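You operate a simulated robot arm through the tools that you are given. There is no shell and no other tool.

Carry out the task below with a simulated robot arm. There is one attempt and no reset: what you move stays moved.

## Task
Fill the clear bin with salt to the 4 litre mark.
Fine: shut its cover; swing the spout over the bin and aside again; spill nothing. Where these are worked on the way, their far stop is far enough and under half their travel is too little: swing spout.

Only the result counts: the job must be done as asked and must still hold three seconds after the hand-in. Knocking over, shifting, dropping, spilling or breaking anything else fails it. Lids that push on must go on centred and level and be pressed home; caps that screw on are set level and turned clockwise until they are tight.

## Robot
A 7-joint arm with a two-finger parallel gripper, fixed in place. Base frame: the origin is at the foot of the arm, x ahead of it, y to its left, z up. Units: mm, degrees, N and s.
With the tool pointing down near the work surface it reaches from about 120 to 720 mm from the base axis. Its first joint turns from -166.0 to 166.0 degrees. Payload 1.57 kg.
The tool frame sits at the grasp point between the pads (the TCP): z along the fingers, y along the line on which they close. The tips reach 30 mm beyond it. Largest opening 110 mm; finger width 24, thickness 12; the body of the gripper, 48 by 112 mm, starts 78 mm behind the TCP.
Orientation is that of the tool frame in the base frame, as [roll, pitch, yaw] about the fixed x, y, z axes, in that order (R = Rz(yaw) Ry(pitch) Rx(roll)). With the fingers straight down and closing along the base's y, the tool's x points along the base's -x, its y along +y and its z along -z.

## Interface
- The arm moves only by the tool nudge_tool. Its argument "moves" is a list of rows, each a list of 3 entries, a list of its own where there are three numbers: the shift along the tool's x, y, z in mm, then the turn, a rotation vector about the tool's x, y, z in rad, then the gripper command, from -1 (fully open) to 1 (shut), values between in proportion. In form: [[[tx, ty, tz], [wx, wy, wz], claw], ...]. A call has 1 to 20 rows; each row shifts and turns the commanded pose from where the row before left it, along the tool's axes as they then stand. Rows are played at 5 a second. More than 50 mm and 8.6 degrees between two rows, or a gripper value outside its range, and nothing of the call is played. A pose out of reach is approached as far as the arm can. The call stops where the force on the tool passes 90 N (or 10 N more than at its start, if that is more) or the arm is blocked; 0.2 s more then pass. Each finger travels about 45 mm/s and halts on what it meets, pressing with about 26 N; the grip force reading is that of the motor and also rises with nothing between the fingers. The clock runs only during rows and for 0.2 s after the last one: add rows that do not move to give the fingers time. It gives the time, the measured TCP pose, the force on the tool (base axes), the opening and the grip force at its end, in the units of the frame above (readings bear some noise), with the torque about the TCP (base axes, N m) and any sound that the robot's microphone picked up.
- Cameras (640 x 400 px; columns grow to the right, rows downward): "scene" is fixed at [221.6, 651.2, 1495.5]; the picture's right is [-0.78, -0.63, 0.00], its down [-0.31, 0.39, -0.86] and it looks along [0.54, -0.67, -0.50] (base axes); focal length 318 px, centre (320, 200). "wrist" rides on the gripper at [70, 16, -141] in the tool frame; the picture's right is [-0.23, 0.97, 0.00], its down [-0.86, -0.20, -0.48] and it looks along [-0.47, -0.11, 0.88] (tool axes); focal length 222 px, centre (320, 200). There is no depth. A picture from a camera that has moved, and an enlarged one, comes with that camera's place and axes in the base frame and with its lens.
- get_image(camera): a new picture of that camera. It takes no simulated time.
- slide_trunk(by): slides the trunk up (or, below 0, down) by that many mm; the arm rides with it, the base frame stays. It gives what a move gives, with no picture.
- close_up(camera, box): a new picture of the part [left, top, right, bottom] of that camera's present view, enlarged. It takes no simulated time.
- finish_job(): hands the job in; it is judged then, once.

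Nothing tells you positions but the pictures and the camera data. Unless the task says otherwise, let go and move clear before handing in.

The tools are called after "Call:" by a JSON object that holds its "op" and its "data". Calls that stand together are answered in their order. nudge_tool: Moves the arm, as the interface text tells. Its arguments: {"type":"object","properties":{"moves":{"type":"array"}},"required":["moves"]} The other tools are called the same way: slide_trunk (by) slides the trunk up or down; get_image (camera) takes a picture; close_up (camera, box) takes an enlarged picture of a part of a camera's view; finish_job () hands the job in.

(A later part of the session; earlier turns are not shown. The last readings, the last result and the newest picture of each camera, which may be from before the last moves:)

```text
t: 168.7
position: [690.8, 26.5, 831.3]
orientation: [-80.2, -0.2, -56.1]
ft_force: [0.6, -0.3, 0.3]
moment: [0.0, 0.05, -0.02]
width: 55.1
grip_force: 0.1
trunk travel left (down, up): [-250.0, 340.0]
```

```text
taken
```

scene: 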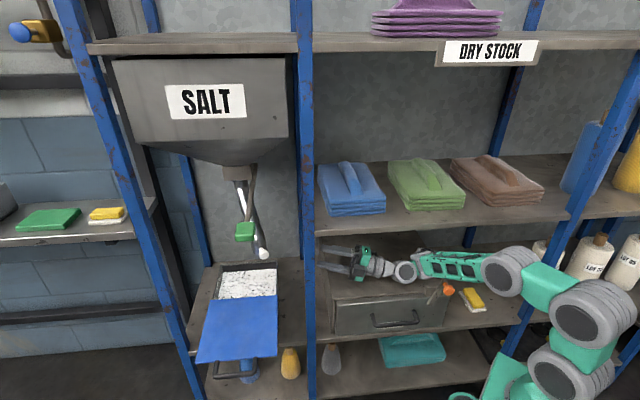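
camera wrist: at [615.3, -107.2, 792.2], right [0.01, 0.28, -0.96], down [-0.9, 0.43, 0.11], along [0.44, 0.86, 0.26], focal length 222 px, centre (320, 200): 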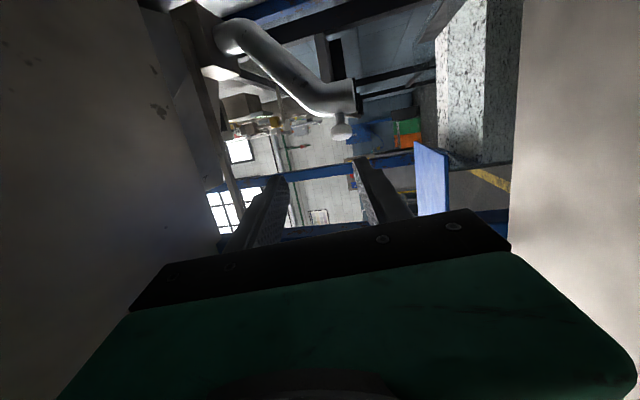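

The knob is confirmed at about (857, 142, 836). I'll advance along the approach line.

Call:
{"op": "nudge_tool", "data": {"moves": [[[0, 4.0, 24.6], [0, 0, 0], 0.0], [[0, 4.0, 24.6], [0, 0, 0], 0.0], [[0, 4.0, 24.6], [0, 0, 0], 0.0], [[0, 4.0, 24.6], [0, 0, 0], 0.0], [[0, 4.0, 24.6], [0, 0, 0], 0.0], [[0, 4.0, 24.6], [0, 0, 0], 0.0]]}}

Call:
{"op": "close_up", "data": {"camera": "wrist", "box": [200, 90, 430, 250]}}

Call:
{"op": "close_up", "data": {"camera": "scene", "box": [220, 200, 360, 310]}}

```text
t: 170.1
position: [814.4, 111.2, 833.7]
orientation: [-80.2, -0.1, -56.1]
ft_force: [-0.4, -0.4, -0.1]
moment: [-0.02, 0.02, 0.02]
width: 55.1
grip_force: 0.1
trunk travel left (down, up): [-250.0, 340.0]
```

```text
2.50 times, centred on (315, 170) of wrist
camera zoom: at [739.9, -23.3, 793.7], right [0.01, 0.28, -0.96], down [-0.9, 0.43, 0.11], along [0.44, 0.86, 0.26], focal length 555 px, centre (332, 275)
```

zoom: 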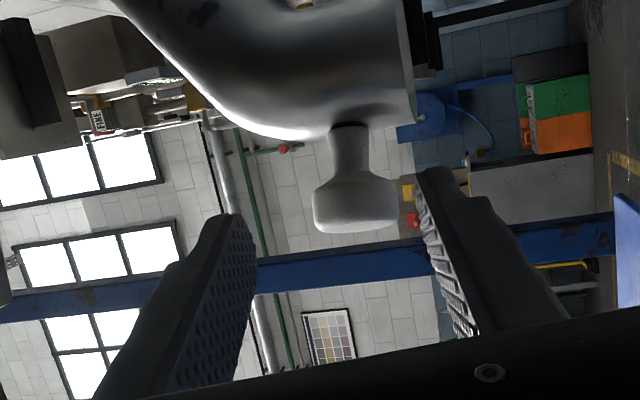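

```text
3.64 times, centred on (290, 255) of scene
camera zoom: at [221.6, 651.2, 1495.5], right [-0.78, -0.63, 0.0], down [-0.31, 0.39, -0.86], along [0.54, -0.67, -0.5], focal length 1157 px, centre (429, 0)
```

zoom: 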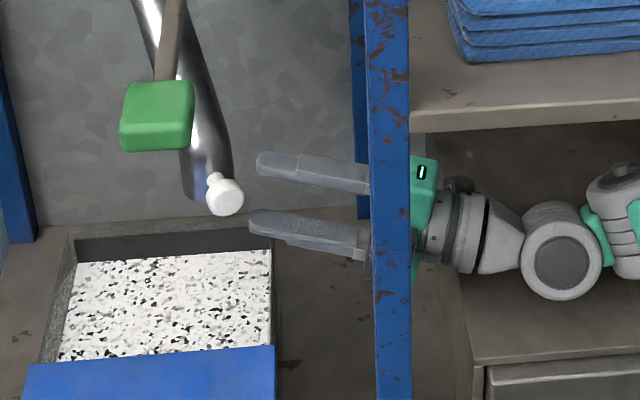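

Call:
{"op": "nudge_tool", "data": {"moves": [[[0, 4.4, 19.2], [0, 0, 0], 0.0], [[0, 4.4, 19.2], [0, 0, 0], 0.0], [[0, 0, 0], [0, 0, 0], 0.0]]}}

Call:
{"op": "close_up", "data": {"camera": "wrist", "box": [200, 90, 430, 250]}}

Call:
{"op": "close_up", "data": {"camera": "scene", "box": [220, 200, 360, 310]}}

```text
t: 170.9
position: [847.5, 132.0, 831.6]
orientation: [-80.2, -0.1, -56.1]
ft_force: [-0.5, -0.4, -0.8]
moment: [-0.03, 0.01, 0.0]
width: 55.0
grip_force: 0.0
trunk travel left (down, up): [-250.0, 340.0]
```

```text
2.50 times, centred on (315, 170) of wrist
camera zoom: at [772.4, -1.8, 791.2], right [0.01, 0.28, -0.96], down [-0.9, 0.43, 0.11], along [0.44, 0.86, 0.26], focal length 555 px, centre (332, 275)
```

zoom: 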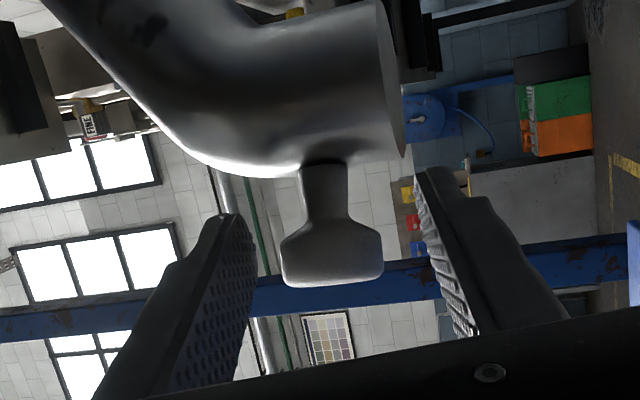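

```text
3.64 times, centred on (290, 255) of scene
camera zoom: at [221.6, 651.2, 1495.5], right [-0.78, -0.63, 0.0], down [-0.31, 0.39, -0.86], along [0.54, -0.67, -0.5], focal length 1157 px, centre (429, 0)
```

zoom: 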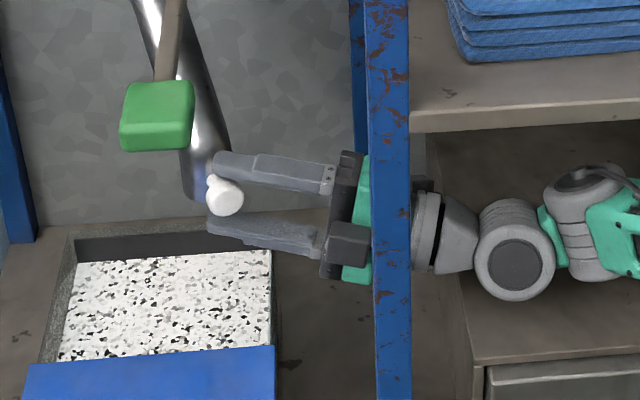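

Call:
{"op": "nudge_tool", "data": {"moves": [[[0, 0, 0], [0, 0, 0], 0.3], [[0, 0, 0], [0, 0, 0], 0.5], [[0, 0, 0], [0, 0, 0], 0.7], [[0, 0, 0], [0, 0, 0], 0.9], [[0, 0, 0], [0, 0, 0], 0.9]]}}

Call:
{"op": "close_up", "data": {"camera": "wrist", "box": [200, 90, 430, 250]}}

```text
t: 172.1
position: [847.0, 130.9, 832.3]
orientation: [-80.1, -0.2, -56.2]
ft_force: [2.4, 0.1, 5.1]
moment: [0.08, -0.19, 0.09]
width: 31.2
grip_force: 39.9
trunk travel left (down, up): [-250.0, 340.0]
```

```text
2.50 times, centred on (315, 170) of wrist
camera zoom: at [772.1, -2.0, 792.4], right [0.01, 0.28, -0.96], down [-0.9, 0.43, 0.11], along [0.44, 0.86, 0.26], focal length 555 px, centre (332, 275)
```

zoom: 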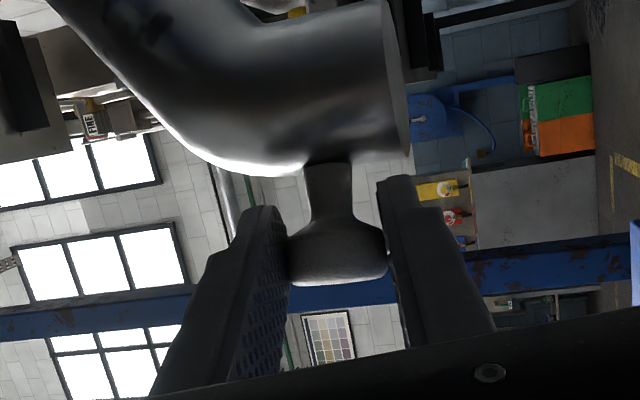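

Gripped. Now I'll swing the spout back aside along the arc, turning the tool back as before.

Call:
{"op": "nudge_tool", "data": {"moves": [[[9.5, -2.4, -13.4], [0, 0.0516, -0.0091], 0.9], [[11.2, -2.1, -11.9], [0, 0.0516, -0.0091], 0.9], [[0, 0, 0], [0, 0, 0], 0.9]]}}

Call:
{"op": "nudge_tool", "data": {"moves": [[[12.9, -1.8, -10.1], [0, 0.0516, -0.0091], 0.9], [[14, -1.4, -8.2], [0, 0.0516, -0.0091], 0.9], [[0, 0, 0], [0, 0, 0], 0.9]]}}

Call:
{"op": "close_up", "data": {"camera": "scene", "box": [200, 150, 360, 290]}}

```text
t: 172.9
position: [835.6, 101.8, 831.9]
orientation: [-80.3, -0.1, -62.1]
ft_force: [-9.7, 3.5, 4.6]
moment: [0.23, -0.08, 0.35]
width: 30.8
grip_force: 32.6
trunk travel left (down, up): [-250.0, 340.0]
```

```text
t: 173.7
position: [831.2, 69.5, 831.7]
orientation: [-80.2, -0.2, -68.2]
ft_force: [-16.1, 6.5, 2.6]
moment: [0.02, -0.31, 1.01]
width: 30.9
grip_force: 40.1
trunk travel left (down, up): [-250.0, 340.0]
```

```text
2.86 times, centred on (280, 220) of scene
camera zoom: at [221.6, 651.2, 1495.5], right [-0.78, -0.63, 0.0], down [-0.31, 0.39, -0.86], along [0.54, -0.67, -0.5], focal length 909 px, centre (434, 143)
```

zoom: 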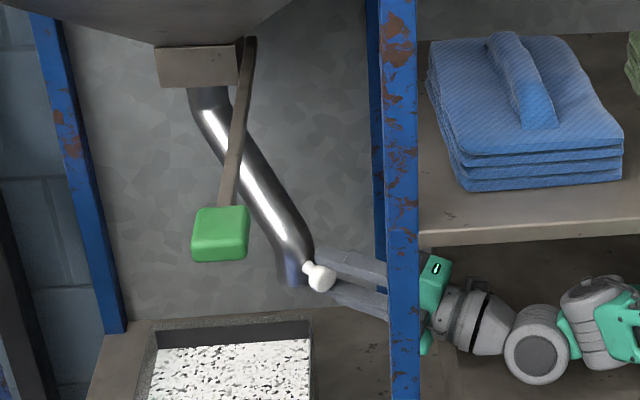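

Call:
{"op": "nudge_tool", "data": {"moves": [[[14.4, -1.4, -7.8], [0, 0.0516, -0.0091], 0.9], [[0, 0, 0], [0, 0, 0], 0.9]]}}

Call:
{"op": "nudge_tool", "data": {"moves": [[[10.6, -0.5, -2.7], [0, 0.0344, -0.0061], 0.9], [[0, 0, 0], [0, 0, 0], 0.9]]}}

Call:
{"op": "close_up", "data": {"camera": "scene", "box": [200, 150, 360, 290]}}

```text
t: 174.3
position: [830.4, 50.8, 831.9]
orientation: [-80.1, -0.2, -71.3]
ft_force: [1.7, 4.3, 5.5]
moment: [0.02, -0.07, 0.57]
width: 30.2
grip_force: 39.5
trunk travel left (down, up): [-250.0, 340.0]
```

```text
t: 174.9
position: [830.9, 42.7, 832.8]
orientation: [-80.1, -0.2, -73.1]
ft_force: [-2.1, 5.8, 4.9]
moment: [-0.13, -0.29, 0.98]
width: 30.0
grip_force: 38.9
trunk travel left (down, up): [-250.0, 340.0]
```

```text
2.86 times, centred on (280, 220) of scene
camera zoom: at [221.6, 651.2, 1495.5], right [-0.78, -0.63, 0.0], down [-0.31, 0.39, -0.86], along [0.54, -0.67, -0.5], focal length 909 px, centre (434, 143)
```

zoom: 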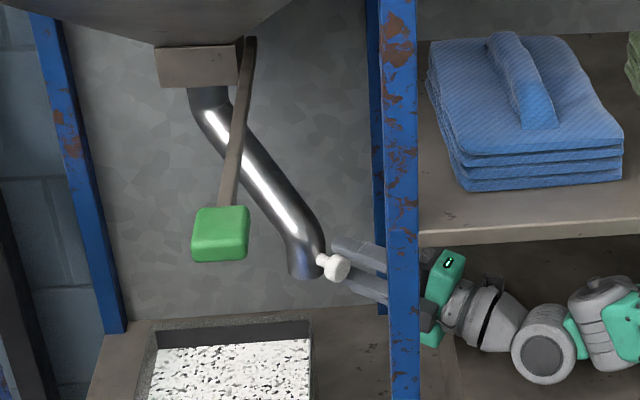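

Almost back. A few more millimetres until the stop is felt.

Call:
{"op": "nudge_tool", "data": {"moves": [[[6, -0.2, -1], [0, 0, 0], 0.9], [[0, 0, 0], [0, 0, 0], 0.9]]}}

Call:
{"op": "nudge_tool", "data": {"moves": [[[4, -0.1, -0.5], [0, 0, 0], 0.9], [[0, 0, 0], [0, 0, 0], 0.9]]}}

Call:
{"op": "nudge_tool", "data": {"moves": [[[3, 0, 0], [0, 0, 0], 0.9], [[0, 0, 0], [0, 0, 0], 0.9]]}}

Call:
{"op": "close_up", "data": {"camera": "scene", "box": [200, 150, 360, 290]}}

```text
t: 175.5
position: [832.6, 35.2, 831.4]
orientation: [-80.3, -0.1, -73.2]
ft_force: [0.0, 0.1, -0.1]
moment: [0.0, 0.0, -0.03]
width: 5.4
grip_force: 0.0
trunk travel left (down, up): [-250.0, 340.0]
```

```text
t: 176.1
position: [832.7, 31.4, 830.0]
orientation: [-80.2, -0.1, -73.2]
ft_force: [-1.1, -0.7, 0.5]
moment: [0.02, -0.01, 0.0]
width: 5.4
grip_force: 0.0
trunk travel left (down, up): [-250.0, 340.0]
```

```text
t: 176.7
position: [833.4, 28.5, 830.0]
orientation: [-80.2, 0.0, -73.2]
ft_force: [-0.5, 0.7, -0.3]
moment: [0.0, -0.02, 0.04]
width: 5.8
grip_force: 0.0
trunk travel left (down, up): [-250.0, 340.0]
```

```text
2.86 times, centred on (280, 220) of scene
camera zoom: at [221.6, 651.2, 1495.5], right [-0.78, -0.63, 0.0], down [-0.31, 0.39, -0.86], along [0.54, -0.67, -0.5], focal length 909 px, centre (434, 143)
```

zoom: 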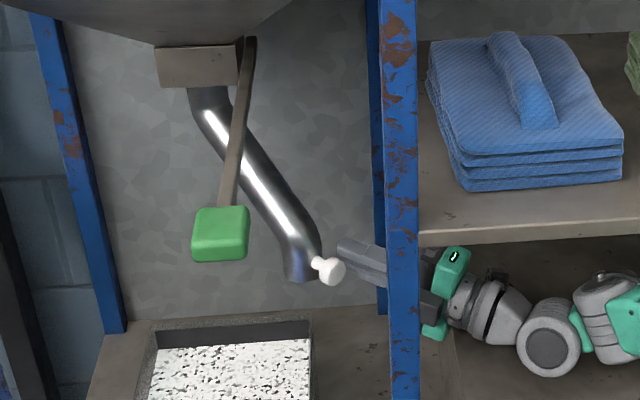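

The knob slipped out of the fingertips near the end, and the spout is still about 9° from its rest. I'll back off, reopen, and take a deeper grip.

Call:
{"op": "nudge_tool", "data": {"moves": [[[0, -3.9, -22.1], [0, 0, 0], 0.9], [[0, -3.9, -22.1], [0, 0, 0], 0.9], [[0, 0, 0], [0, 0, 0], 0.3], [[0, 0, 0], [0, 0, 0], 0.0], [[0, 0, 0], [0, 0, 0], 0.0]]}}

Call:
{"op": "get_image", "data": {"camera": "wrist"}}

Call:
{"op": "close_up", "data": {"camera": "wrist", "box": [200, 90, 430, 250]}}

```text
t: 177.9
position: [789.7, 15.8, 831.7]
orientation: [-80.2, -0.1, -73.2]
ft_force: [0.1, 1.3, -0.1]
moment: [0.02, 0.04, -0.02]
width: 55.0
grip_force: 0.1
trunk travel left (down, up): [-250.0, 340.0]
```

```text
taken
camera wrist: at [678.9, -90.4, 792.5], right [0.09, 0.26, -0.96], down [-0.73, 0.67, 0.11], along [0.68, 0.69, 0.26], focal length 222 px, centre (320, 200)
```

wrist: 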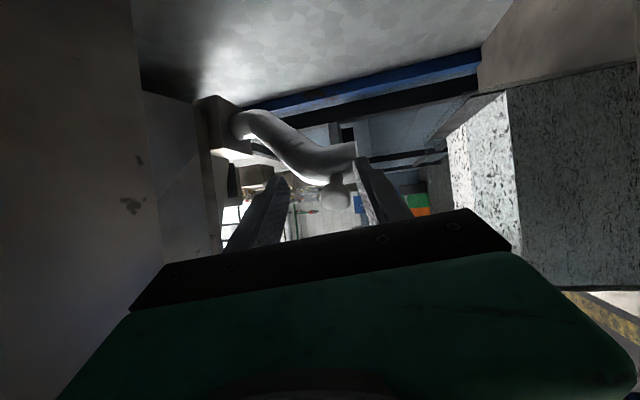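

```text
2.50 times, centred on (315, 170) of wrist
camera zoom: at [678.9, -90.4, 792.5], right [0.09, 0.26, -0.96], down [-0.73, 0.67, 0.11], along [0.68, 0.69, 0.26], focal length 555 px, centre (332, 275)
```

zoom: 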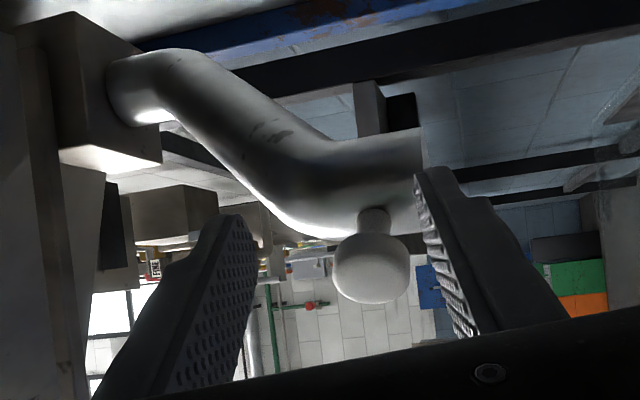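

Call:
{"op": "nudge_tool", "data": {"moves": [[[-18.7, -1.5, 0], [0, 0, 0], 0.0], [[-18.7, -1.5, 0], [0, 0, 0], 0.0], [[0, 3.5, 19.7], [0, 0, 0], 0.0]]}}

Call:
{"op": "close_up", "data": {"camera": "wrist", "box": [200, 90, 430, 250]}}

Call:
{"op": "close_up", "data": {"camera": "scene", "box": [240, 190, 360, 290]}}

```text
t: 178.7
position: [797.5, 57.4, 835.7]
orientation: [-80.1, -0.2, -73.1]
ft_force: [-0.9, 0.0, -0.1]
moment: [0.02, 0.02, -0.02]
width: 54.9
grip_force: 0.0
trunk travel left (down, up): [-250.0, 340.0]
```

```text
2.50 times, centred on (315, 170) of wrist
camera zoom: at [687.0, -48.9, 796.1], right [0.1, 0.26, -0.96], down [-0.73, 0.67, 0.11], along [0.68, 0.69, 0.26], focal length 555 px, centre (332, 275)
```

zoom: 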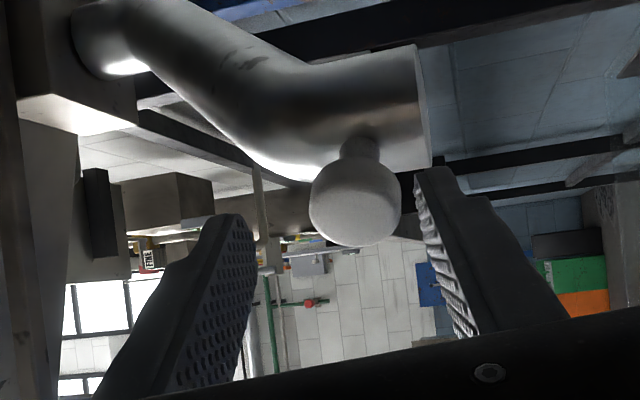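

```text
4.00 times, centred on (300, 240) of scene
camera zoom: at [221.6, 651.2, 1495.5], right [-0.78, -0.63, 0.0], down [-0.31, 0.39, -0.86], along [0.54, -0.67, -0.5], focal length 1273 px, centre (400, 40)
```

zoom: 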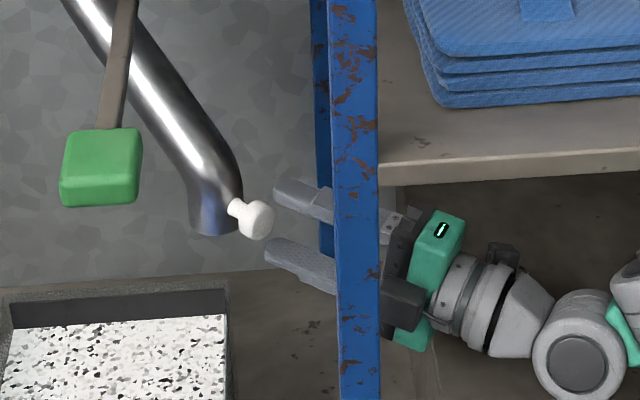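

Call:
{"op": "nudge_tool", "data": {"moves": [[[-1.4, 3.6, 20.4], [0, 0, 0], 0.0], [[-1.4, 3.6, 20.4], [0, 0, 0], 0.0], [[0, 0, 0], [0, 0, 0], 0.0]]}}

Call:
{"op": "close_up", "data": {"camera": "wrist", "box": [200, 90, 430, 250]}}

Call:
{"op": "nudge_tool", "data": {"moves": [[[0, 0, 0], [0, 0, 0], 0.3], [[0, 0, 0], [0, 0, 0], 0.5], [[0, 0, 0], [0, 0, 0], 0.7], [[0, 0, 0], [0, 0, 0], 0.9], [[0, 0, 0], [0, 0, 0], 0.9]]}}

Call:
{"op": "close_up", "data": {"camera": "wrist", "box": [200, 90, 430, 250]}}

```text
t: 179.5
position: [836.1, 72.0, 834.4]
orientation: [-80.3, 0.0, -73.3]
ft_force: [-0.2, -1.4, 0.1]
moment: [-0.01, 0.06, 0.0]
width: 55.0
grip_force: 0.1
trunk travel left (down, up): [-250.0, 340.0]
```

```text
2.50 times, centred on (315, 170) of wrist
camera zoom: at [725.6, -33.7, 794.9], right [0.09, 0.26, -0.96], down [-0.73, 0.67, 0.11], along [0.68, 0.69, 0.26], focal length 555 px, centre (332, 275)
```

zoom: 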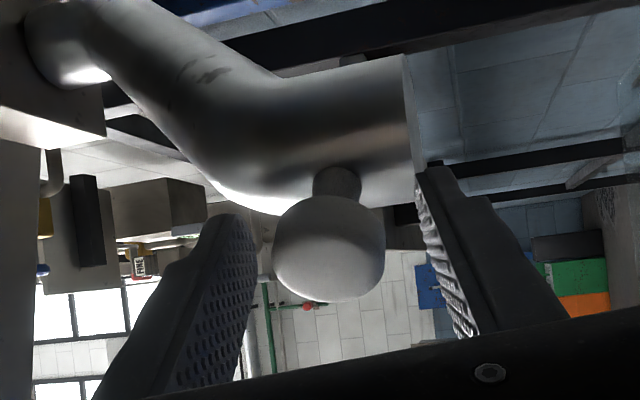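

```text
t: 180.7
position: [835.9, 73.2, 832.1]
orientation: [-80.4, -0.1, -73.1]
ft_force: [-11.4, -0.9, -9.1]
moment: [0.1, 1.03, 0.04]
width: 35.4
grip_force: 16.5
trunk travel left (down, up): [-250.0, 340.0]
```

```text
2.50 times, centred on (315, 170) of wrist
camera zoom: at [724.9, -33.6, 793.2], right [0.09, 0.26, -0.96], down [-0.73, 0.67, 0.12], along [0.68, 0.69, 0.25], focal length 555 px, centre (332, 275)
```

zoom: 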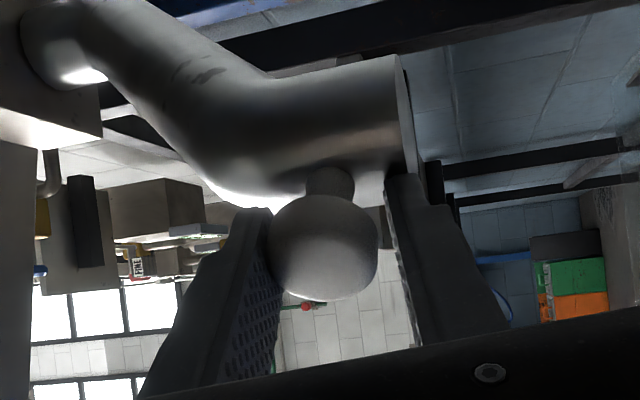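

The upper fingertip is touching the pipe's bend. I'll open, back off 6 mm, and close again.

Call:
{"op": "nudge_tool", "data": {"moves": [[[0, 0, 0], [0, 0, 0], 0.2], [[0, 0, 0], [0, 0, 0], 0.0], [[0, -1, -6], [0, 0, 0], 0.0], [[0, 0, 0], [0, 0, 0], 0.3], [[0, 0, 0], [0, 0, 0], 0.5], [[0, 0, 0], [0, 0, 0], 0.7], [[0, 0, 0], [0, 0, 0], 0.9], [[0, 0, 0], [0, 0, 0], 0.9]]}}

Call:
{"op": "close_up", "data": {"camera": "wrist", "box": [200, 90, 430, 250]}}

```text
t: 182.5
position: [831.9, 70.8, 833.2]
orientation: [-80.3, -0.1, -73.3]
ft_force: [4.7, -1.3, -4.6]
moment: [0.05, 0.29, -0.1]
width: 31.0
grip_force: 39.9
trunk travel left (down, up): [-250.0, 340.0]
```

```text
2.50 times, centred on (315, 170) of wrist
camera zoom: at [720.1, -35.8, 794.0], right [0.09, 0.26, -0.96], down [-0.73, 0.67, 0.11], along [0.68, 0.69, 0.25], focal length 555 px, centre (332, 275)
```

zoom: 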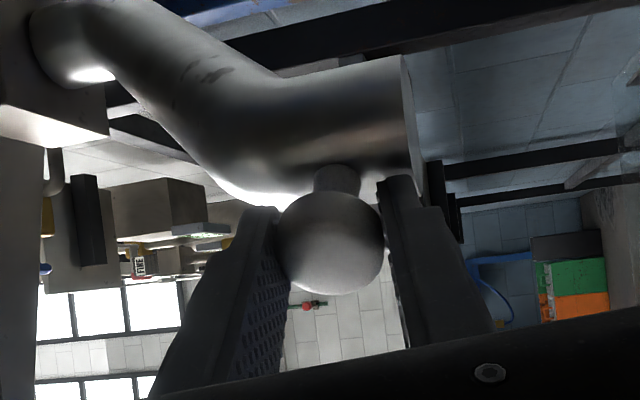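

Firm grip again (31 mm). I'll drag with a fixed tool direction to the rest position.

Call:
{"op": "nudge_tool", "data": {"moves": [[[6.5, -0.3, -1.9], [0, 0, 0], 1.0], [[6.5, -0.3, -1.9], [0, 0, 0], 1.0], [[0, 0, 0], [0, 0, 0], 1.0]]}}

Call:
{"op": "nudge_tool", "data": {"moves": [[[6.5, -0.3, -1.5], [0, 0, 0], 1.0], [[6.5, -0.3, -1.5], [0, 0, 0], 1.0], [[0, 0, 0], [0, 0, 0], 1.0]]}}

Call:
{"op": "close_up", "data": {"camera": "scene", "box": [240, 190, 360, 290]}}

```text
t: 183.3
position: [830.8, 58.0, 833.1]
orientation: [-80.3, -0.1, -73.2]
ft_force: [-4.6, 7.9, -5.3]
moment: [-0.02, 0.24, 1.23]
width: 31.3
grip_force: 39.3
trunk travel left (down, up): [-250.0, 340.0]
```

```text
t: 184.1
position: [831.9, 42.4, 832.6]
orientation: [-80.3, -0.1, -73.1]
ft_force: [-1.6, 6.2, -6.3]
moment: [-0.05, 0.22, 1.05]
width: 31.2
grip_force: 39.1
trunk travel left (down, up): [-250.0, 340.0]
```

```text
4.00 times, centred on (300, 240) of scene
camera zoom: at [221.6, 651.2, 1495.5], right [-0.78, -0.63, 0.0], down [-0.31, 0.39, -0.86], along [0.54, -0.67, -0.5], focal length 1273 px, centre (400, 40)
```

zoom: 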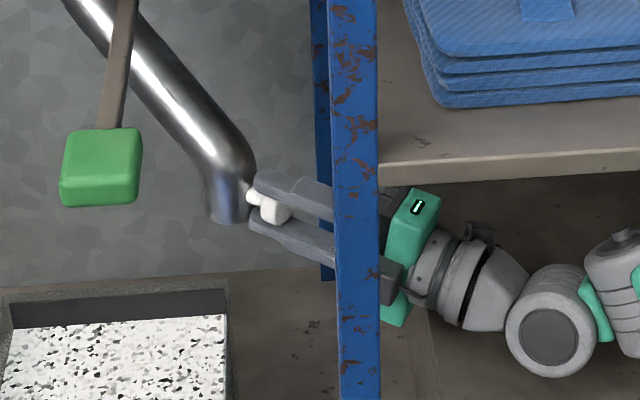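

Call:
{"op": "nudge_tool", "data": {"moves": [[[6.6, -0.2, -1.1], [0, 0, 0], 1.0], [[4, -0.1, -0.6], [0, 0, 0], 1.0], [[0, 0, 0], [0, 0, 0], 1.0]]}}

Call:
{"op": "nudge_tool", "data": {"moves": [[[4, -0.1, -0.5], [0, 0, 0], 1.0], [[0, 0, 0], [0, 0, 0], 1.0]]}}

Call:
{"op": "close_up", "data": {"camera": "scene", "box": [240, 190, 360, 290]}}

```text
t: 184.9
position: [832.4, 37.0, 833.6]
orientation: [-80.3, -0.1, -72.9]
ft_force: [-7.6, 19.2, -9.0]
moment: [-0.1, 0.25, 0.15]
width: 31.4
grip_force: 40.0
trunk travel left (down, up): [-250.0, 340.0]
```

```text
t: 185.5
position: [833.1, 34.6, 833.4]
orientation: [-80.2, -0.2, -72.7]
ft_force: [-9.1, 32.4, -10.8]
moment: [-0.01, 0.31, 0.3]
width: 31.4
grip_force: 40.6
trunk travel left (down, up): [-250.0, 340.0]
```

```text
4.00 times, centred on (300, 240) of scene
camera zoom: at [221.6, 651.2, 1495.5], right [-0.78, -0.63, 0.0], down [-0.31, 0.39, -0.86], along [0.54, -0.67, -0.5], focal length 1273 px, centre (400, 40)
```

zoom: 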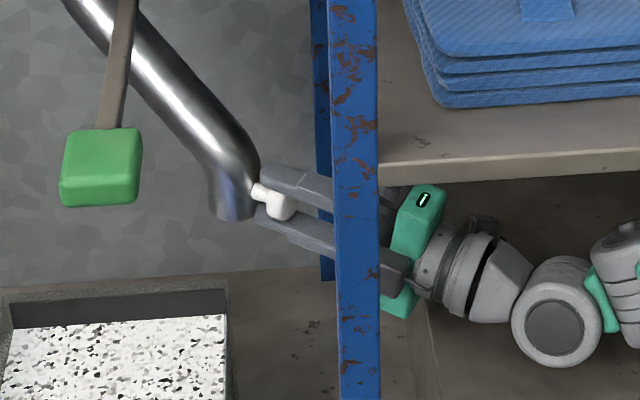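

The force rises at the stop and the spout is back exactly where it began. I'll relax the push, release, and retreat.

Call:
{"op": "nudge_tool", "data": {"moves": [[[-3.5, 0, 0.5], [0, 0, 0], 1.0], [[0, 0, 0], [0, 0, 0], 0.5], [[0, 0, 0], [0, 0, 0], 0.2], [[0, 0, 0], [0, 0, 0], 0.0], [[0, 0, 0], [0, 0, 0], 0.0], [[0, -2.6, -14.8], [0, 0, 0], 0.0], [[0, -3.5, -19.7], [0, 0, 0], 0.0], [[0, -3.5, -19.7], [0, 0, 0], 0.0]]}}

Call:
{"op": "close_up", "data": {"camera": "scene", "box": [220, 160, 310, 260]}}

Call:
{"op": "nudge_tool", "data": {"moves": [[[0, -3.5, -19.7], [0, 0, 0], 0.0], [[0, -3.5, -19.7], [0, 0, 0], 0.0], [[0, -3.5, -19.7], [0, 0, 0], 0.0], [[0, -3.5, -19.7], [0, 0, 0], 0.0], [[0, -3.5, -19.7], [0, 0, 0], 0.0]]}}

```text
t: 187.3
position: [782.4, 16.5, 834.6]
orientation: [-80.2, -0.1, -73.1]
ft_force: [-0.2, 0.4, -0.6]
moment: [0.03, -0.01, 0.03]
width: 55.2
grip_force: 0.0
trunk travel left (down, up): [-250.0, 340.0]
```

```text
4.00 times, centred on (265, 210) of scene
camera zoom: at [221.6, 651.2, 1495.5], right [-0.78, -0.63, 0.0], down [-0.31, 0.39, -0.86], along [0.54, -0.67, -0.5], focal length 1273 px, centre (540, 160)
```

zoom: 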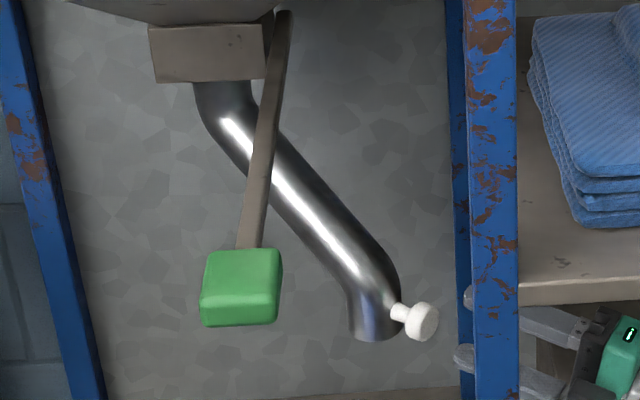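

```text
t: 188.5
position: [686.2, -13.5, 834.8]
orientation: [-80.0, -0.2, -73.2]
ft_force: [0.0, -0.4, -0.1]
moment: [0.04, 0.02, 0.01]
width: 54.9
grip_force: 0.0
trunk travel left (down, up): [-250.0, 340.0]
```

The spout matches its starting picture. Now I'll turn the tool and leave the bay.

Call:
{"op": "nudge_tool", "data": {"moves": [[[0, 0, 0], [0, 0.0975, -0.0172], 0.0], [[0, 0, 0], [0, 0.0975, -0.0172], 0.0], [[0, 0, 0], [0, 0.0975, -0.0172], 0.0], [[-30, -5.2, -29.5], [0, 0, 0], 0.0], [[-30, -5.2, -29.5], [0, 0, 0], 0.0], [[-30, -5.2, -29.5], [0, 0, 0], 0.0], [[-30, -5.2, -29.5], [0, 0, 0], 0.0]]}}

Call:
{"op": "nudge_tool", "data": {"moves": [[[-30, -5.2, -10], [0, 0, 0], 0.0], [[0, 0, 0], [-0.0873, 0, 0], 0.0], [[0, 0, 0], [-0.0873, 0, 0], 0.0]]}}

Call:
{"op": "get_image", "data": {"camera": "scene"}}

Call:
{"op": "get_image", "data": {"camera": "wrist"}}

```text
t: 190.1
position: [564.9, 109.2, 834.7]
orientation: [-80.1, -0.1, -90.2]
ft_force: [0.6, 0.4, 0.5]
moment: [0.02, 0.02, 0.04]
width: 55.0
grip_force: 0.1
trunk travel left (down, up): [-250.0, 340.0]
```

```text
t: 190.9
position: [554.8, 137.7, 839.2]
orientation: [-90.2, -0.2, -90.2]
ft_force: [0.7, 0.1, -0.4]
moment: [0.01, -0.04, 0.01]
width: 55.2
grip_force: 0.0
trunk travel left (down, up): [-250.0, 340.0]
```

```text
taken
```

scene: 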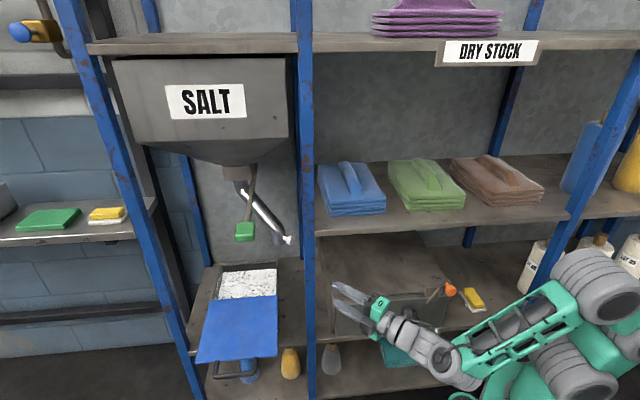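

```text
taken
camera wrist: at [412.8, 68.9, 823.2], right [0.0, 0.22, -0.97], down [-0.47, 0.86, 0.2], along [0.88, 0.46, 0.1], focal length 222 px, centre (320, 200)
```

wrist: 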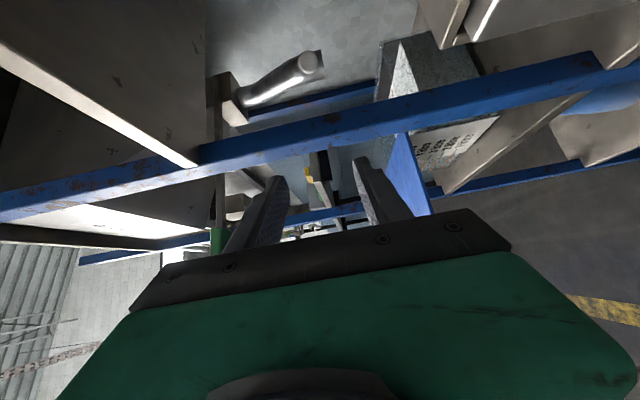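

Everything's aside. Now for the cover: I'll move back in front of its handle bar (near w 199, z 702), first at height and then down.

Call:
{"op": "nudge_tool", "data": {"moves": [[[-45.9, 0, 8.4], [0, 0, 0], 0.0], [[-45.9, 0, 8.4], [0, 0, 0], 0.0], [[-45.9, 0, 8.4], [0, 0, 0], 0.0], [[-45.9, 0, 8.4], [0, 0, 0], 0.0], [[-45.9, 0, 8.4], [0, 0, 0], 0.0], [[-45.9, 0, 8.4], [0, 0, 0], 0.0], [[0, 45.5, 0], [0, 0, 0], 0.0], [[0, 45.5, 0], [0, 0, 0], 0.0], [[0, 45.5, 0], [0, 0, 0], 0.0]]}}

Call:
{"op": "get_image", "data": {"camera": "wrist"}}

Call:
{"op": "close_up", "data": {"camera": "wrist", "box": [220, 60, 460, 230]}}

Call:
{"op": "close_up", "data": {"camera": "scene", "box": [180, 280, 340, 400]}}

```text
t: 192.9
position: [603.9, 412.7, 701.0]
orientation: [-90.1, -0.2, -90.2]
ft_force: [-0.7, -0.5, -0.6]
moment: [-0.02, 0.04, 0.04]
width: 54.9
grip_force: 0.0
trunk travel left (down, up): [-250.0, 340.0]
```

```text
taken
camera wrist: at [463.5, 344.0, 685.2], right [0.0, 0.23, -0.97], down [-0.48, 0.86, 0.2], along [0.88, 0.46, 0.11], focal length 222 px, centre (320, 200)
```

wrist: 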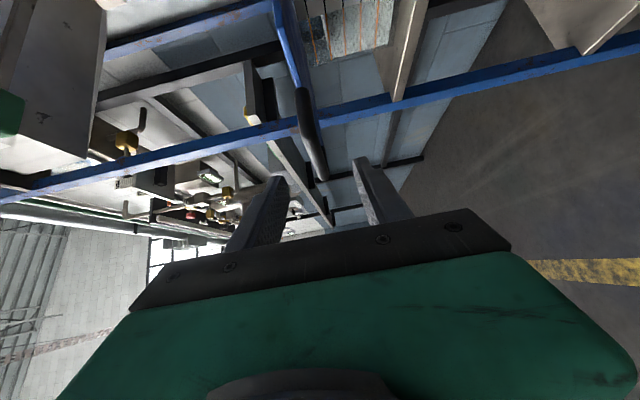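

```text
2.35 times, centred on (340, 145) of wrist
camera zoom: at [463.5, 344.0, 685.2], right [0.0, 0.23, -0.97], down [-0.48, 0.86, 0.2], along [0.88, 0.46, 0.11], focal length 523 px, centre (273, 329)
```

zoom: 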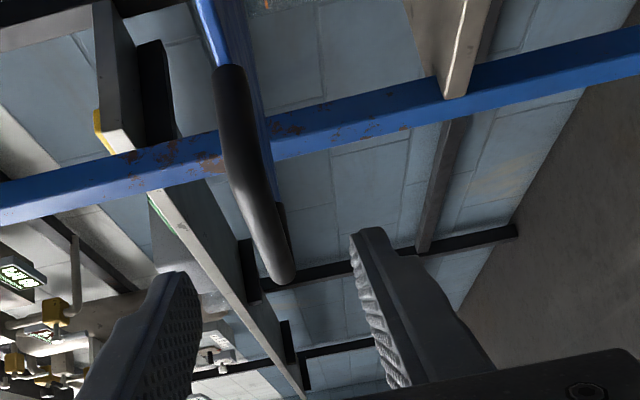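

```text
3.33 times, centred on (260, 340) of scene
camera zoom: at [221.6, 651.2, 1495.5], right [-0.78, -0.63, 0.0], down [-0.31, 0.39, -0.86], along [0.54, -0.67, -0.5], focal length 1061 px, centre (520, -267)
```

zoom: 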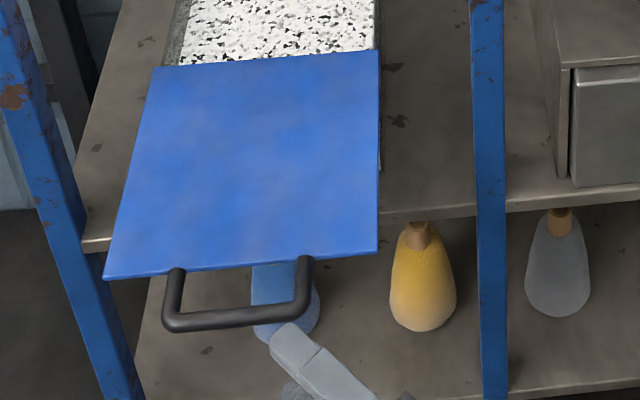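

The bar lies between the fingers' heights. I'll move in and grip it.

Call:
{"op": "nudge_tool", "data": {"moves": [[[-1.2, -0.3, 24.3], [0, 0, 0], 0.0], [[-1.2, -0.3, 24.3], [0, 0, 0], 0.0], [[-1.2, -0.3, 24.3], [0, 0, 0], 0.0], [[0, 0, 0], [0, 0, 0], 0.3], [[0, 0, 0], [0, 0, 0], 0.6], [[0, 0, 0], [0, 0, 0], 0.8], [[0, 0, 0], [0, 0, 0], 1.0], [[0, 0, 0], [0, 0, 0], 1.0], [[0, 0, 0], [0, 0, 0], 1.0]]}}

Call:
{"op": "close_up", "data": {"camera": "scene", "box": [180, 280, 340, 400]}}

```text
t: 194.9
position: [678.8, 415.9, 703.9]
orientation: [-90.0, -0.1, -90.2]
ft_force: [3.1, 3.2, 10.8]
moment: [0.02, -0.08, -0.42]
width: 13.7
grip_force: 30.2
trunk travel left (down, up): [-250.0, 340.0]
```

```text
3.33 times, centred on (260, 340) of scene
camera zoom: at [221.6, 651.2, 1495.5], right [-0.78, -0.63, 0.0], down [-0.31, 0.39, -0.86], along [0.54, -0.67, -0.5], focal length 1061 px, centre (520, -267)
```

zoom: 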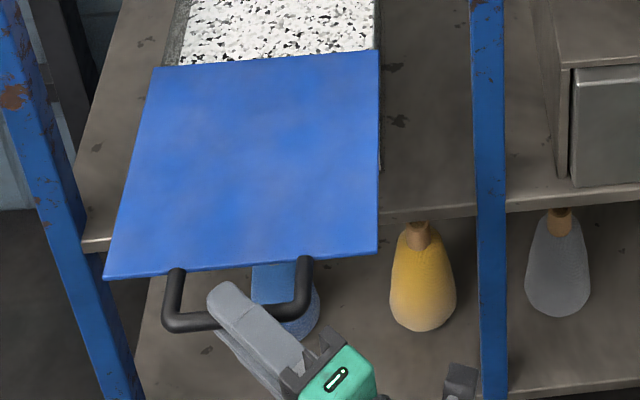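

Gripped. I'll slide the cover shut along the rail in stages.

Call:
{"op": "nudge_tool", "data": {"moves": [[[0, -1, 0], [0, 0, 0], 1.0], [[6.95, 0, 7.19], [0, 0, 0], 1.0], [[6.95, 0, 7.19], [0, 0, 0], 1.0], [[6.95, 0, 7.19], [0, 0, 0], 1.0], [[6.95, 0, 7.19], [0, 0, 0], 1.0], [[6.95, 0, 7.19], [0, 0, 0], 1.0]]}}

Call:
{"op": "nudge_tool", "data": {"moves": [[[6.95, 0, 7.19], [0, 0, 0], 1.0], [[6.95, 0, 7.19], [0, 0, 0], 1.0], [[6.95, 0, 7.19], [0, 0, 0], 1.0], [[6.95, 0, 7.19], [0, 0, 0], 1.0], [[6.95, 0, 7.19], [0, 0, 0], 1.0], [[6.95, 0, 7.19], [0, 0, 0], 1.0]]}}

Call:
{"op": "close_up", "data": {"camera": "scene", "box": [180, 240, 340, 380]}}

```text
t: 196.3
position: [713.8, 380.9, 703.3]
orientation: [-90.2, -0.3, -90.2]
ft_force: [-1.9, 0.2, 7.5]
moment: [0.34, -0.27, 0.29]
width: 13.7
grip_force: 30.2
trunk travel left (down, up): [-250.0, 340.0]
```

```text
t: 197.7
position: [755.4, 336.5, 701.9]
orientation: [-90.0, -0.1, -90.3]
ft_force: [-6.5, -5.8, 3.3]
moment: [0.36, -0.31, 0.16]
width: 13.5
grip_force: 29.9
trunk travel left (down, up): [-250.0, 340.0]
```

```text
2.86 times, centred on (260, 310) of scene
camera zoom: at [221.6, 651.2, 1495.5], right [-0.78, -0.63, 0.0], down [-0.31, 0.39, -0.86], along [0.54, -0.67, -0.5], focal length 909 px, centre (491, -114)
```

zoom: 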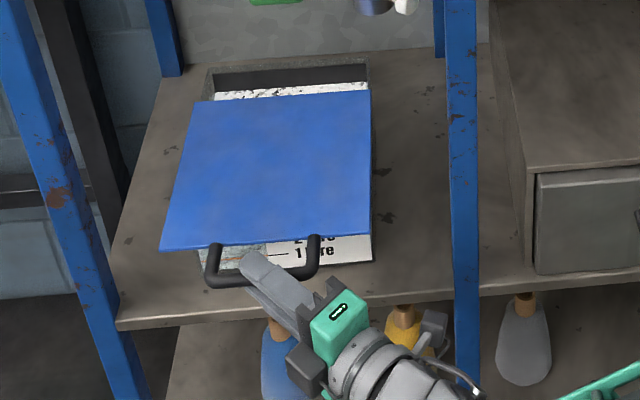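

Call:
{"op": "nudge_tool", "data": {"moves": [[[7.3, 0, 6.8], [0, 0, 0], 1.0], [[7.07, 0, 7.07], [0, 0, 0], 1.0], [[7.07, 0, 7.07], [0, 0, 0], 1.0], [[7.07, 0, 7.07], [0, 0, 0], 1.0], [[7.07, 0, 7.07], [0, 0, 0], 1.0], [[7.07, 0, 7.07], [0, 0, 0], 1.0]]}}

Call:
{"op": "close_up", "data": {"camera": "scene", "box": [200, 250, 320, 350]}}

```text
t: 199.1
position: [800.8, 295.5, 703.0]
orientation: [-90.2, -0.2, -90.2]
ft_force: [-6.1, -4.6, 0.2]
moment: [0.28, -0.29, 0.52]
width: 13.5
grip_force: 30.1
trunk travel left (down, up): [-250.0, 340.0]
```

```text
4.00 times, centred on (260, 300) of scene
camera zoom: at [221.6, 651.2, 1495.5], right [-0.78, -0.63, 0.0], down [-0.31, 0.39, -0.86], along [0.54, -0.67, -0.5], focal length 1273 px, centre (560, -200)
```

zoom: 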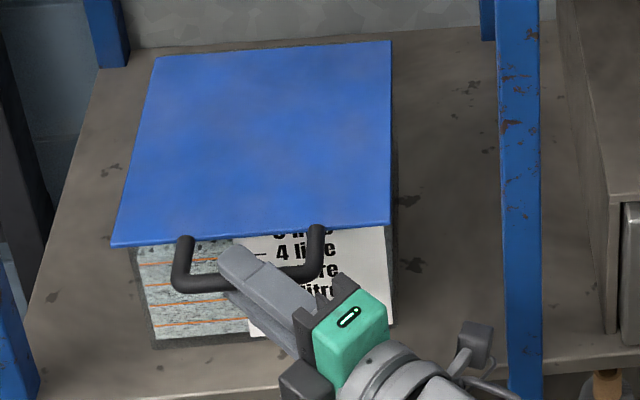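

About 13 mm left. Final small steps, feeling for the stop.

Call:
{"op": "nudge_tool", "data": {"moves": [[[6.1, 0, 5.2], [0, 0, 0], 1.0], [[0, 0, 0], [0, 0, 0], 1.0]]}}

Call:
{"op": "nudge_tool", "data": {"moves": [[[2.8, 0, 2.8], [0, 0, 0], 1.0], [[0, 0, 0], [0, 0, 0], 1.0]]}}

Call:
{"op": "nudge_tool", "data": {"moves": [[[1.4, 0, 1.4], [0, 0, 0], 1.0], [[0, 0, 0], [0, 0, 0], 1.0]]}}

Call:
{"op": "close_up", "data": {"camera": "scene", "box": [200, 250, 320, 350]}}

```text
t: 199.7
position: [804.6, 289.6, 702.1]
orientation: [-90.2, -0.2, -90.2]
ft_force: [0.3, 0.2, 0.1]
moment: [0.23, -0.19, -0.42]
width: 13.6
grip_force: 30.3
trunk travel left (down, up): [-250.0, 340.0]
```

```text
t: 200.3
position: [807.0, 286.9, 702.2]
orientation: [-90.1, -0.2, -90.2]
ft_force: [-0.5, 0.5, -0.9]
moment: [0.24, -0.23, 0.17]
width: 13.7
grip_force: 30.1
trunk travel left (down, up): [-250.0, 340.0]
```

```text
t: 200.9
position: [808.9, 286.1, 702.6]
orientation: [-90.1, -0.2, -90.2]
ft_force: [-1.3, 0.7, -0.3]
moment: [0.24, -0.25, 0.58]
width: 13.7
grip_force: 30.3
trunk travel left (down, up): [-250.0, 340.0]
```

```text
4.00 times, centred on (260, 300) of scene
camera zoom: at [221.6, 651.2, 1495.5], right [-0.78, -0.63, 0.0], down [-0.31, 0.39, -0.86], along [0.54, -0.67, -0.5], focal length 1273 px, centre (560, -200)
```

zoom: 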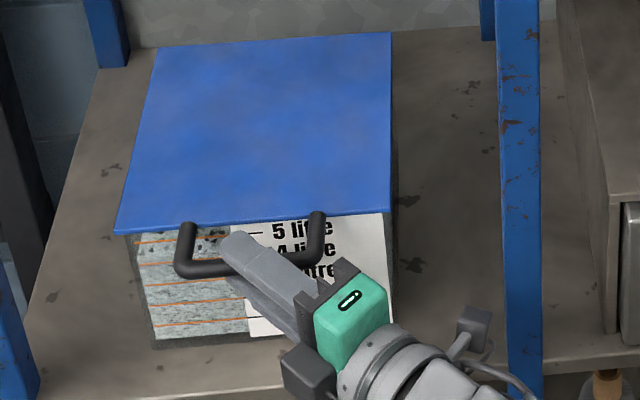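

Call:
{"op": "nudge_tool", "data": {"moves": [[[1.4, 0, 1.4], [0, 0, 0], 1.0], [[0, 0, 0], [0, 0, 0], 1.0]]}}

Call:
{"op": "nudge_tool", "data": {"moves": [[[1.4, 0, 1.4], [0, 0, 0], 1.0], [[0, 0, 0], [0, 0, 0], 1.0]]}}

Call:
{"op": "close_up", "data": {"camera": "scene", "box": [200, 250, 320, 350]}}

```text
t: 201.5
position: [810.1, 285.6, 701.7]
orientation: [-90.1, -0.1, -90.2]
ft_force: [2.0, 2.5, 0.2]
moment: [0.23, -0.25, 0.03]
width: 13.6
grip_force: 30.4
trunk travel left (down, up): [-250.0, 340.0]
```

```text
t: 202.1
position: [812.6, 284.6, 703.7]
orientation: [-90.1, -0.3, -90.1]
ft_force: [-2.2, 4.7, 0.6]
moment: [0.21, -0.25, -0.41]
width: 13.7
grip_force: 30.7
trunk travel left (down, up): [-250.0, 340.0]
```

```text
4.00 times, centred on (260, 300) of scene
camera zoom: at [221.6, 651.2, 1495.5], right [-0.78, -0.63, 0.0], down [-0.31, 0.39, -0.86], along [0.54, -0.67, -0.5], focal length 1273 px, centre (560, -200)
```

zoom: 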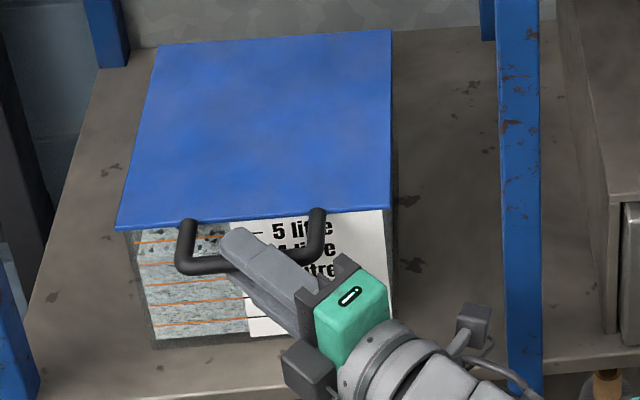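

The cover matches its original place and resistance begins. One more tiny nudge to make sure it's home.

Call:
{"op": "nudge_tool", "data": {"moves": [[[0.8, 0, 0.8], [0, 0, 0], 1.0], [[0, 0, 0], [0, 0, 0], 1.0]]}}

Call:
{"op": "close_up", "data": {"camera": "scene", "box": [205, 250, 285, 310]}}

```text
t: 202.7
position: [811.4, 282.8, 704.3]
orientation: [-90.2, -0.1, -90.1]
ft_force: [-11.4, 9.0, 2.0]
moment: [0.22, -0.18, -0.57]
width: 13.4
grip_force: 30.3
trunk travel left (down, up): [-250.0, 340.0]
```

```text
6.67 times, centred on (245, 280) of scene
camera zoom: at [221.6, 651.2, 1495.5], right [-0.78, -0.63, 0.0], down [-0.31, 0.39, -0.86], along [0.54, -0.67, -0.5], focal length 2122 px, centre (820, -333)
```

zoom: 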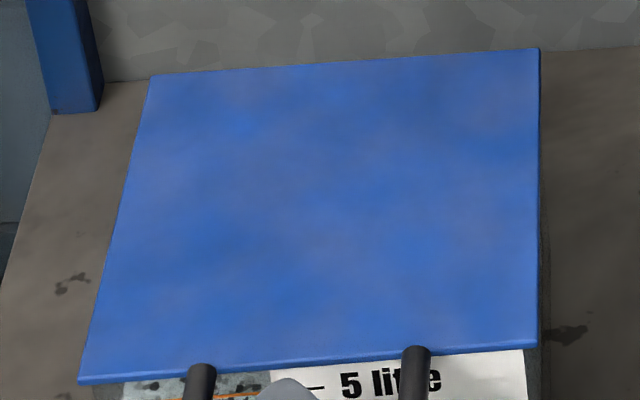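

The cover is at its stop and matches the initial picture. I'll ease the push, open the fingers, and back straight out.

Call:
{"op": "nudge_tool", "data": {"moves": [[[-0.9, 0, -0.9], [0, 0, 0], 1.0], [[0, 0, 0], [0, 0, 0], 0.7], [[0, 0, 0], [0, 0, 0], 0.4], [[0, 0, 0], [0, 0, 0], 0.2], [[0, 0, 0], [0, 0, 0], 0.2], [[0, 0, -10], [0, 0, 0], 0.2], [[0, 0, -20], [0, 0, 0], 0.2], [[0, 0, -30], [0, 0, 0], 0.2], [[0, 0, -30], [0, 0, 0], 0.2], [[0, 0, -40], [0, 0, 0], 0.2]]}}

Call:
{"op": "get_image", "data": {"camera": "scene"}}

Call:
{"op": "close_up", "data": {"camera": "scene", "box": [205, 250, 285, 340]}}

Call:
{"op": "close_up", "data": {"camera": "wrist", "box": [290, 20, 440, 140]}}

```text
t: 204.9
position: [681.0, 284.2, 703.4]
orientation: [-90.1, -0.1, -90.2]
ft_force: [-0.2, -0.4, -0.2]
moment: [-0.02, -0.01, 0.03]
width: 43.8
grip_force: 0.1
trunk travel left (down, up): [-250.0, 340.0]
```

```text
taken
```

scene: 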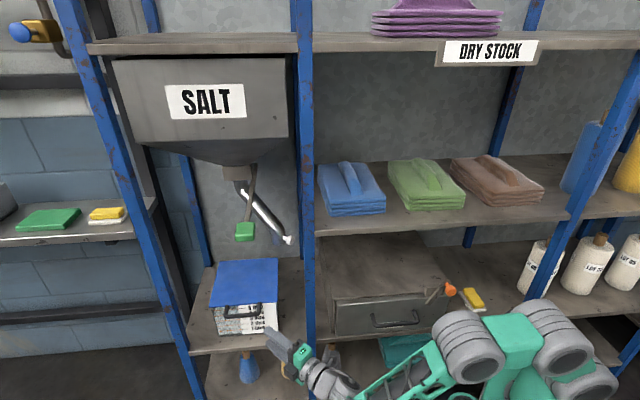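

```text
4.44 times, centred on (245, 295) of scene
camera zoom: at [221.6, 651.2, 1495.5], right [-0.78, -0.63, 0.0], down [-0.31, 0.39, -0.86], along [0.54, -0.67, -0.5], focal length 1414 px, centre (653, -222)
```

zoom: 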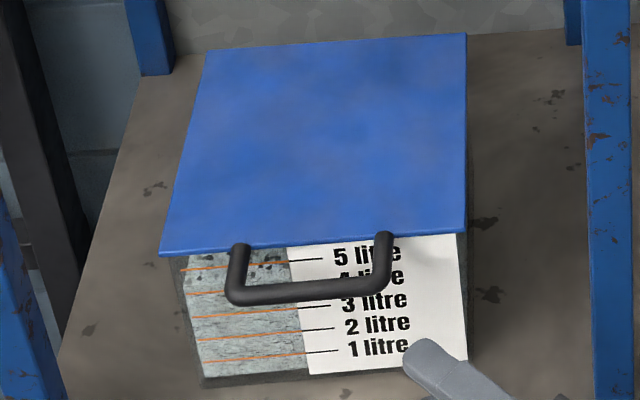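

```text
3.33 times, centred on (365, 80) of wrist
camera zoom: at [539.6, 214.9, 687.3], right [0.0, 0.22, -0.97], down [-0.48, 0.86, 0.2], along [0.88, 0.46, 0.11], focal length 740 px, centre (170, 600)
```

zoom: 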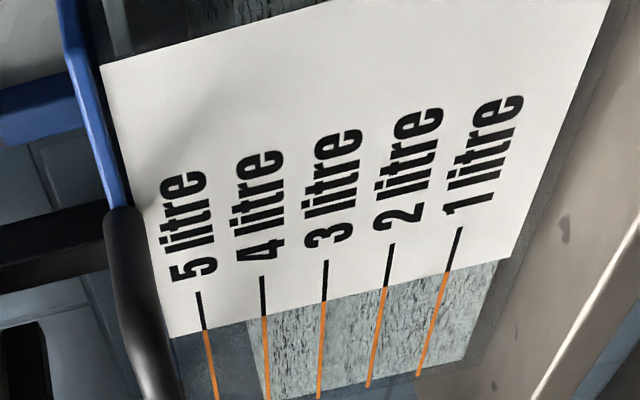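

The cover is shut. Something about the orange-handled part on the DRIP box looks different, so I'll zoom in there and check the rest of the scene.

Call:
{"op": "close_up", "data": {"camera": "scene", "box": [310, 220, 510, 350]}}

Call:
{"op": "close_up", "data": {"camera": "scene", "box": [400, 265, 500, 330]}}

```text
3.08 times, centred on (410, 285) of scene
camera zoom: at [221.6, 651.2, 1495.5], right [-0.78, -0.63, 0.0], down [-0.31, 0.39, -0.86], along [0.54, -0.67, -0.5], focal length 979 px, centre (43, -62)
```

zoom: 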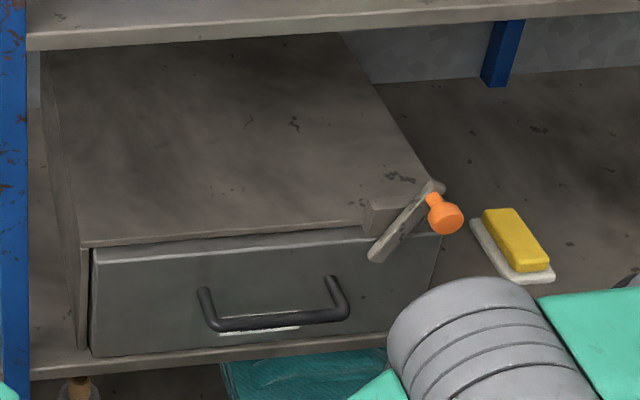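

```text
6.15 times, centred on (450, 298) of scene
camera zoom: at [221.6, 651.2, 1495.5], right [-0.78, -0.63, 0.0], down [-0.31, 0.39, -0.86], along [0.54, -0.67, -0.5], focal length 1958 px, centre (-480, -400)
```

zoom: 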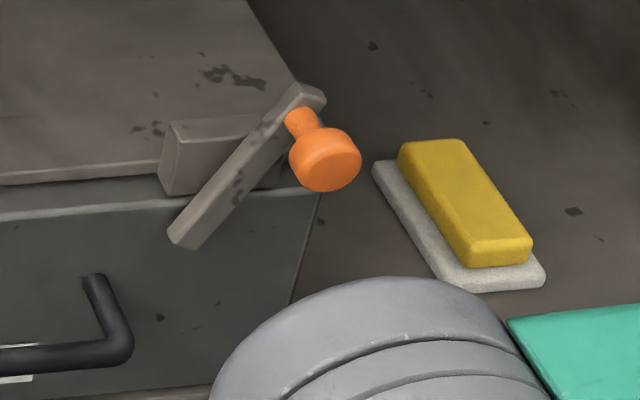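

The turn-latch with the orange knob on the DRIP box has been tilted. My forearm must have brushed it on the second entry, since it stood upright in the earlier pictures. I must put it back. First I'll check the salt level at eye height while I'm here.

Call:
{"op": "nudge_tool", "data": {"moves": [[[0, 14, 0], [0, 0, 0], 0.2], [[0, 14, 0], [0, 0, 0], 0.2], [[0, 0, 0], [0, 0, 0], 1.0]]}}

Call:
{"op": "get_image", "data": {"camera": "wrist"}}

Call:
{"op": "close_up", "data": {"camera": "wrist", "box": [300, 60, 420, 150]}}

```text
t: 205.7
position: [681.2, 283.5, 674.6]
orientation: [-90.0, -0.2, -90.1]
ft_force: [0.8, -0.1, -0.5]
moment: [0.0, 0.02, -0.01]
width: 10.1
grip_force: 0.2
trunk travel left (down, up): [-250.0, 340.0]
```

```text
taken
camera wrist: at [539.2, 214.7, 659.7], right [0.0, 0.22, -0.97], down [-0.48, 0.86, 0.2], along [0.88, 0.46, 0.11], focal length 222 px, centre (320, 200)
```

wrist: 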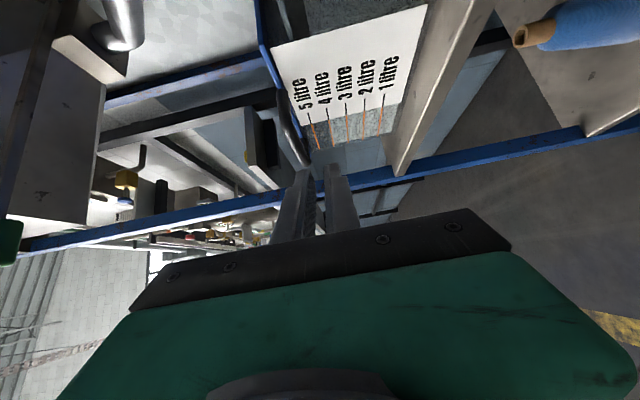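

```text
4.44 times, centred on (360, 105) of wrist
camera zoom: at [539.2, 214.7, 659.7], right [0.0, 0.22, -0.97], down [-0.48, 0.86, 0.2], along [0.88, 0.46, 0.11], focal length 987 px, centre (142, 622)
```

zoom: 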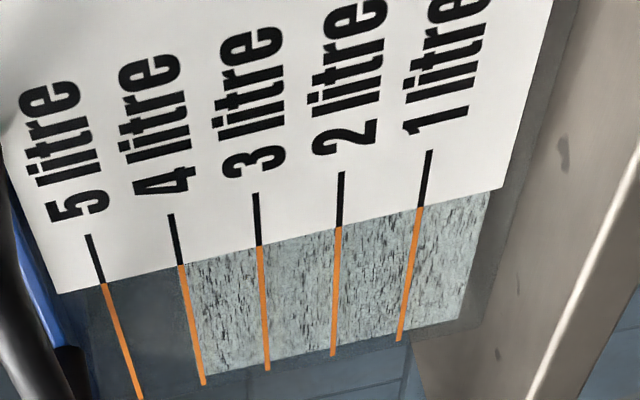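

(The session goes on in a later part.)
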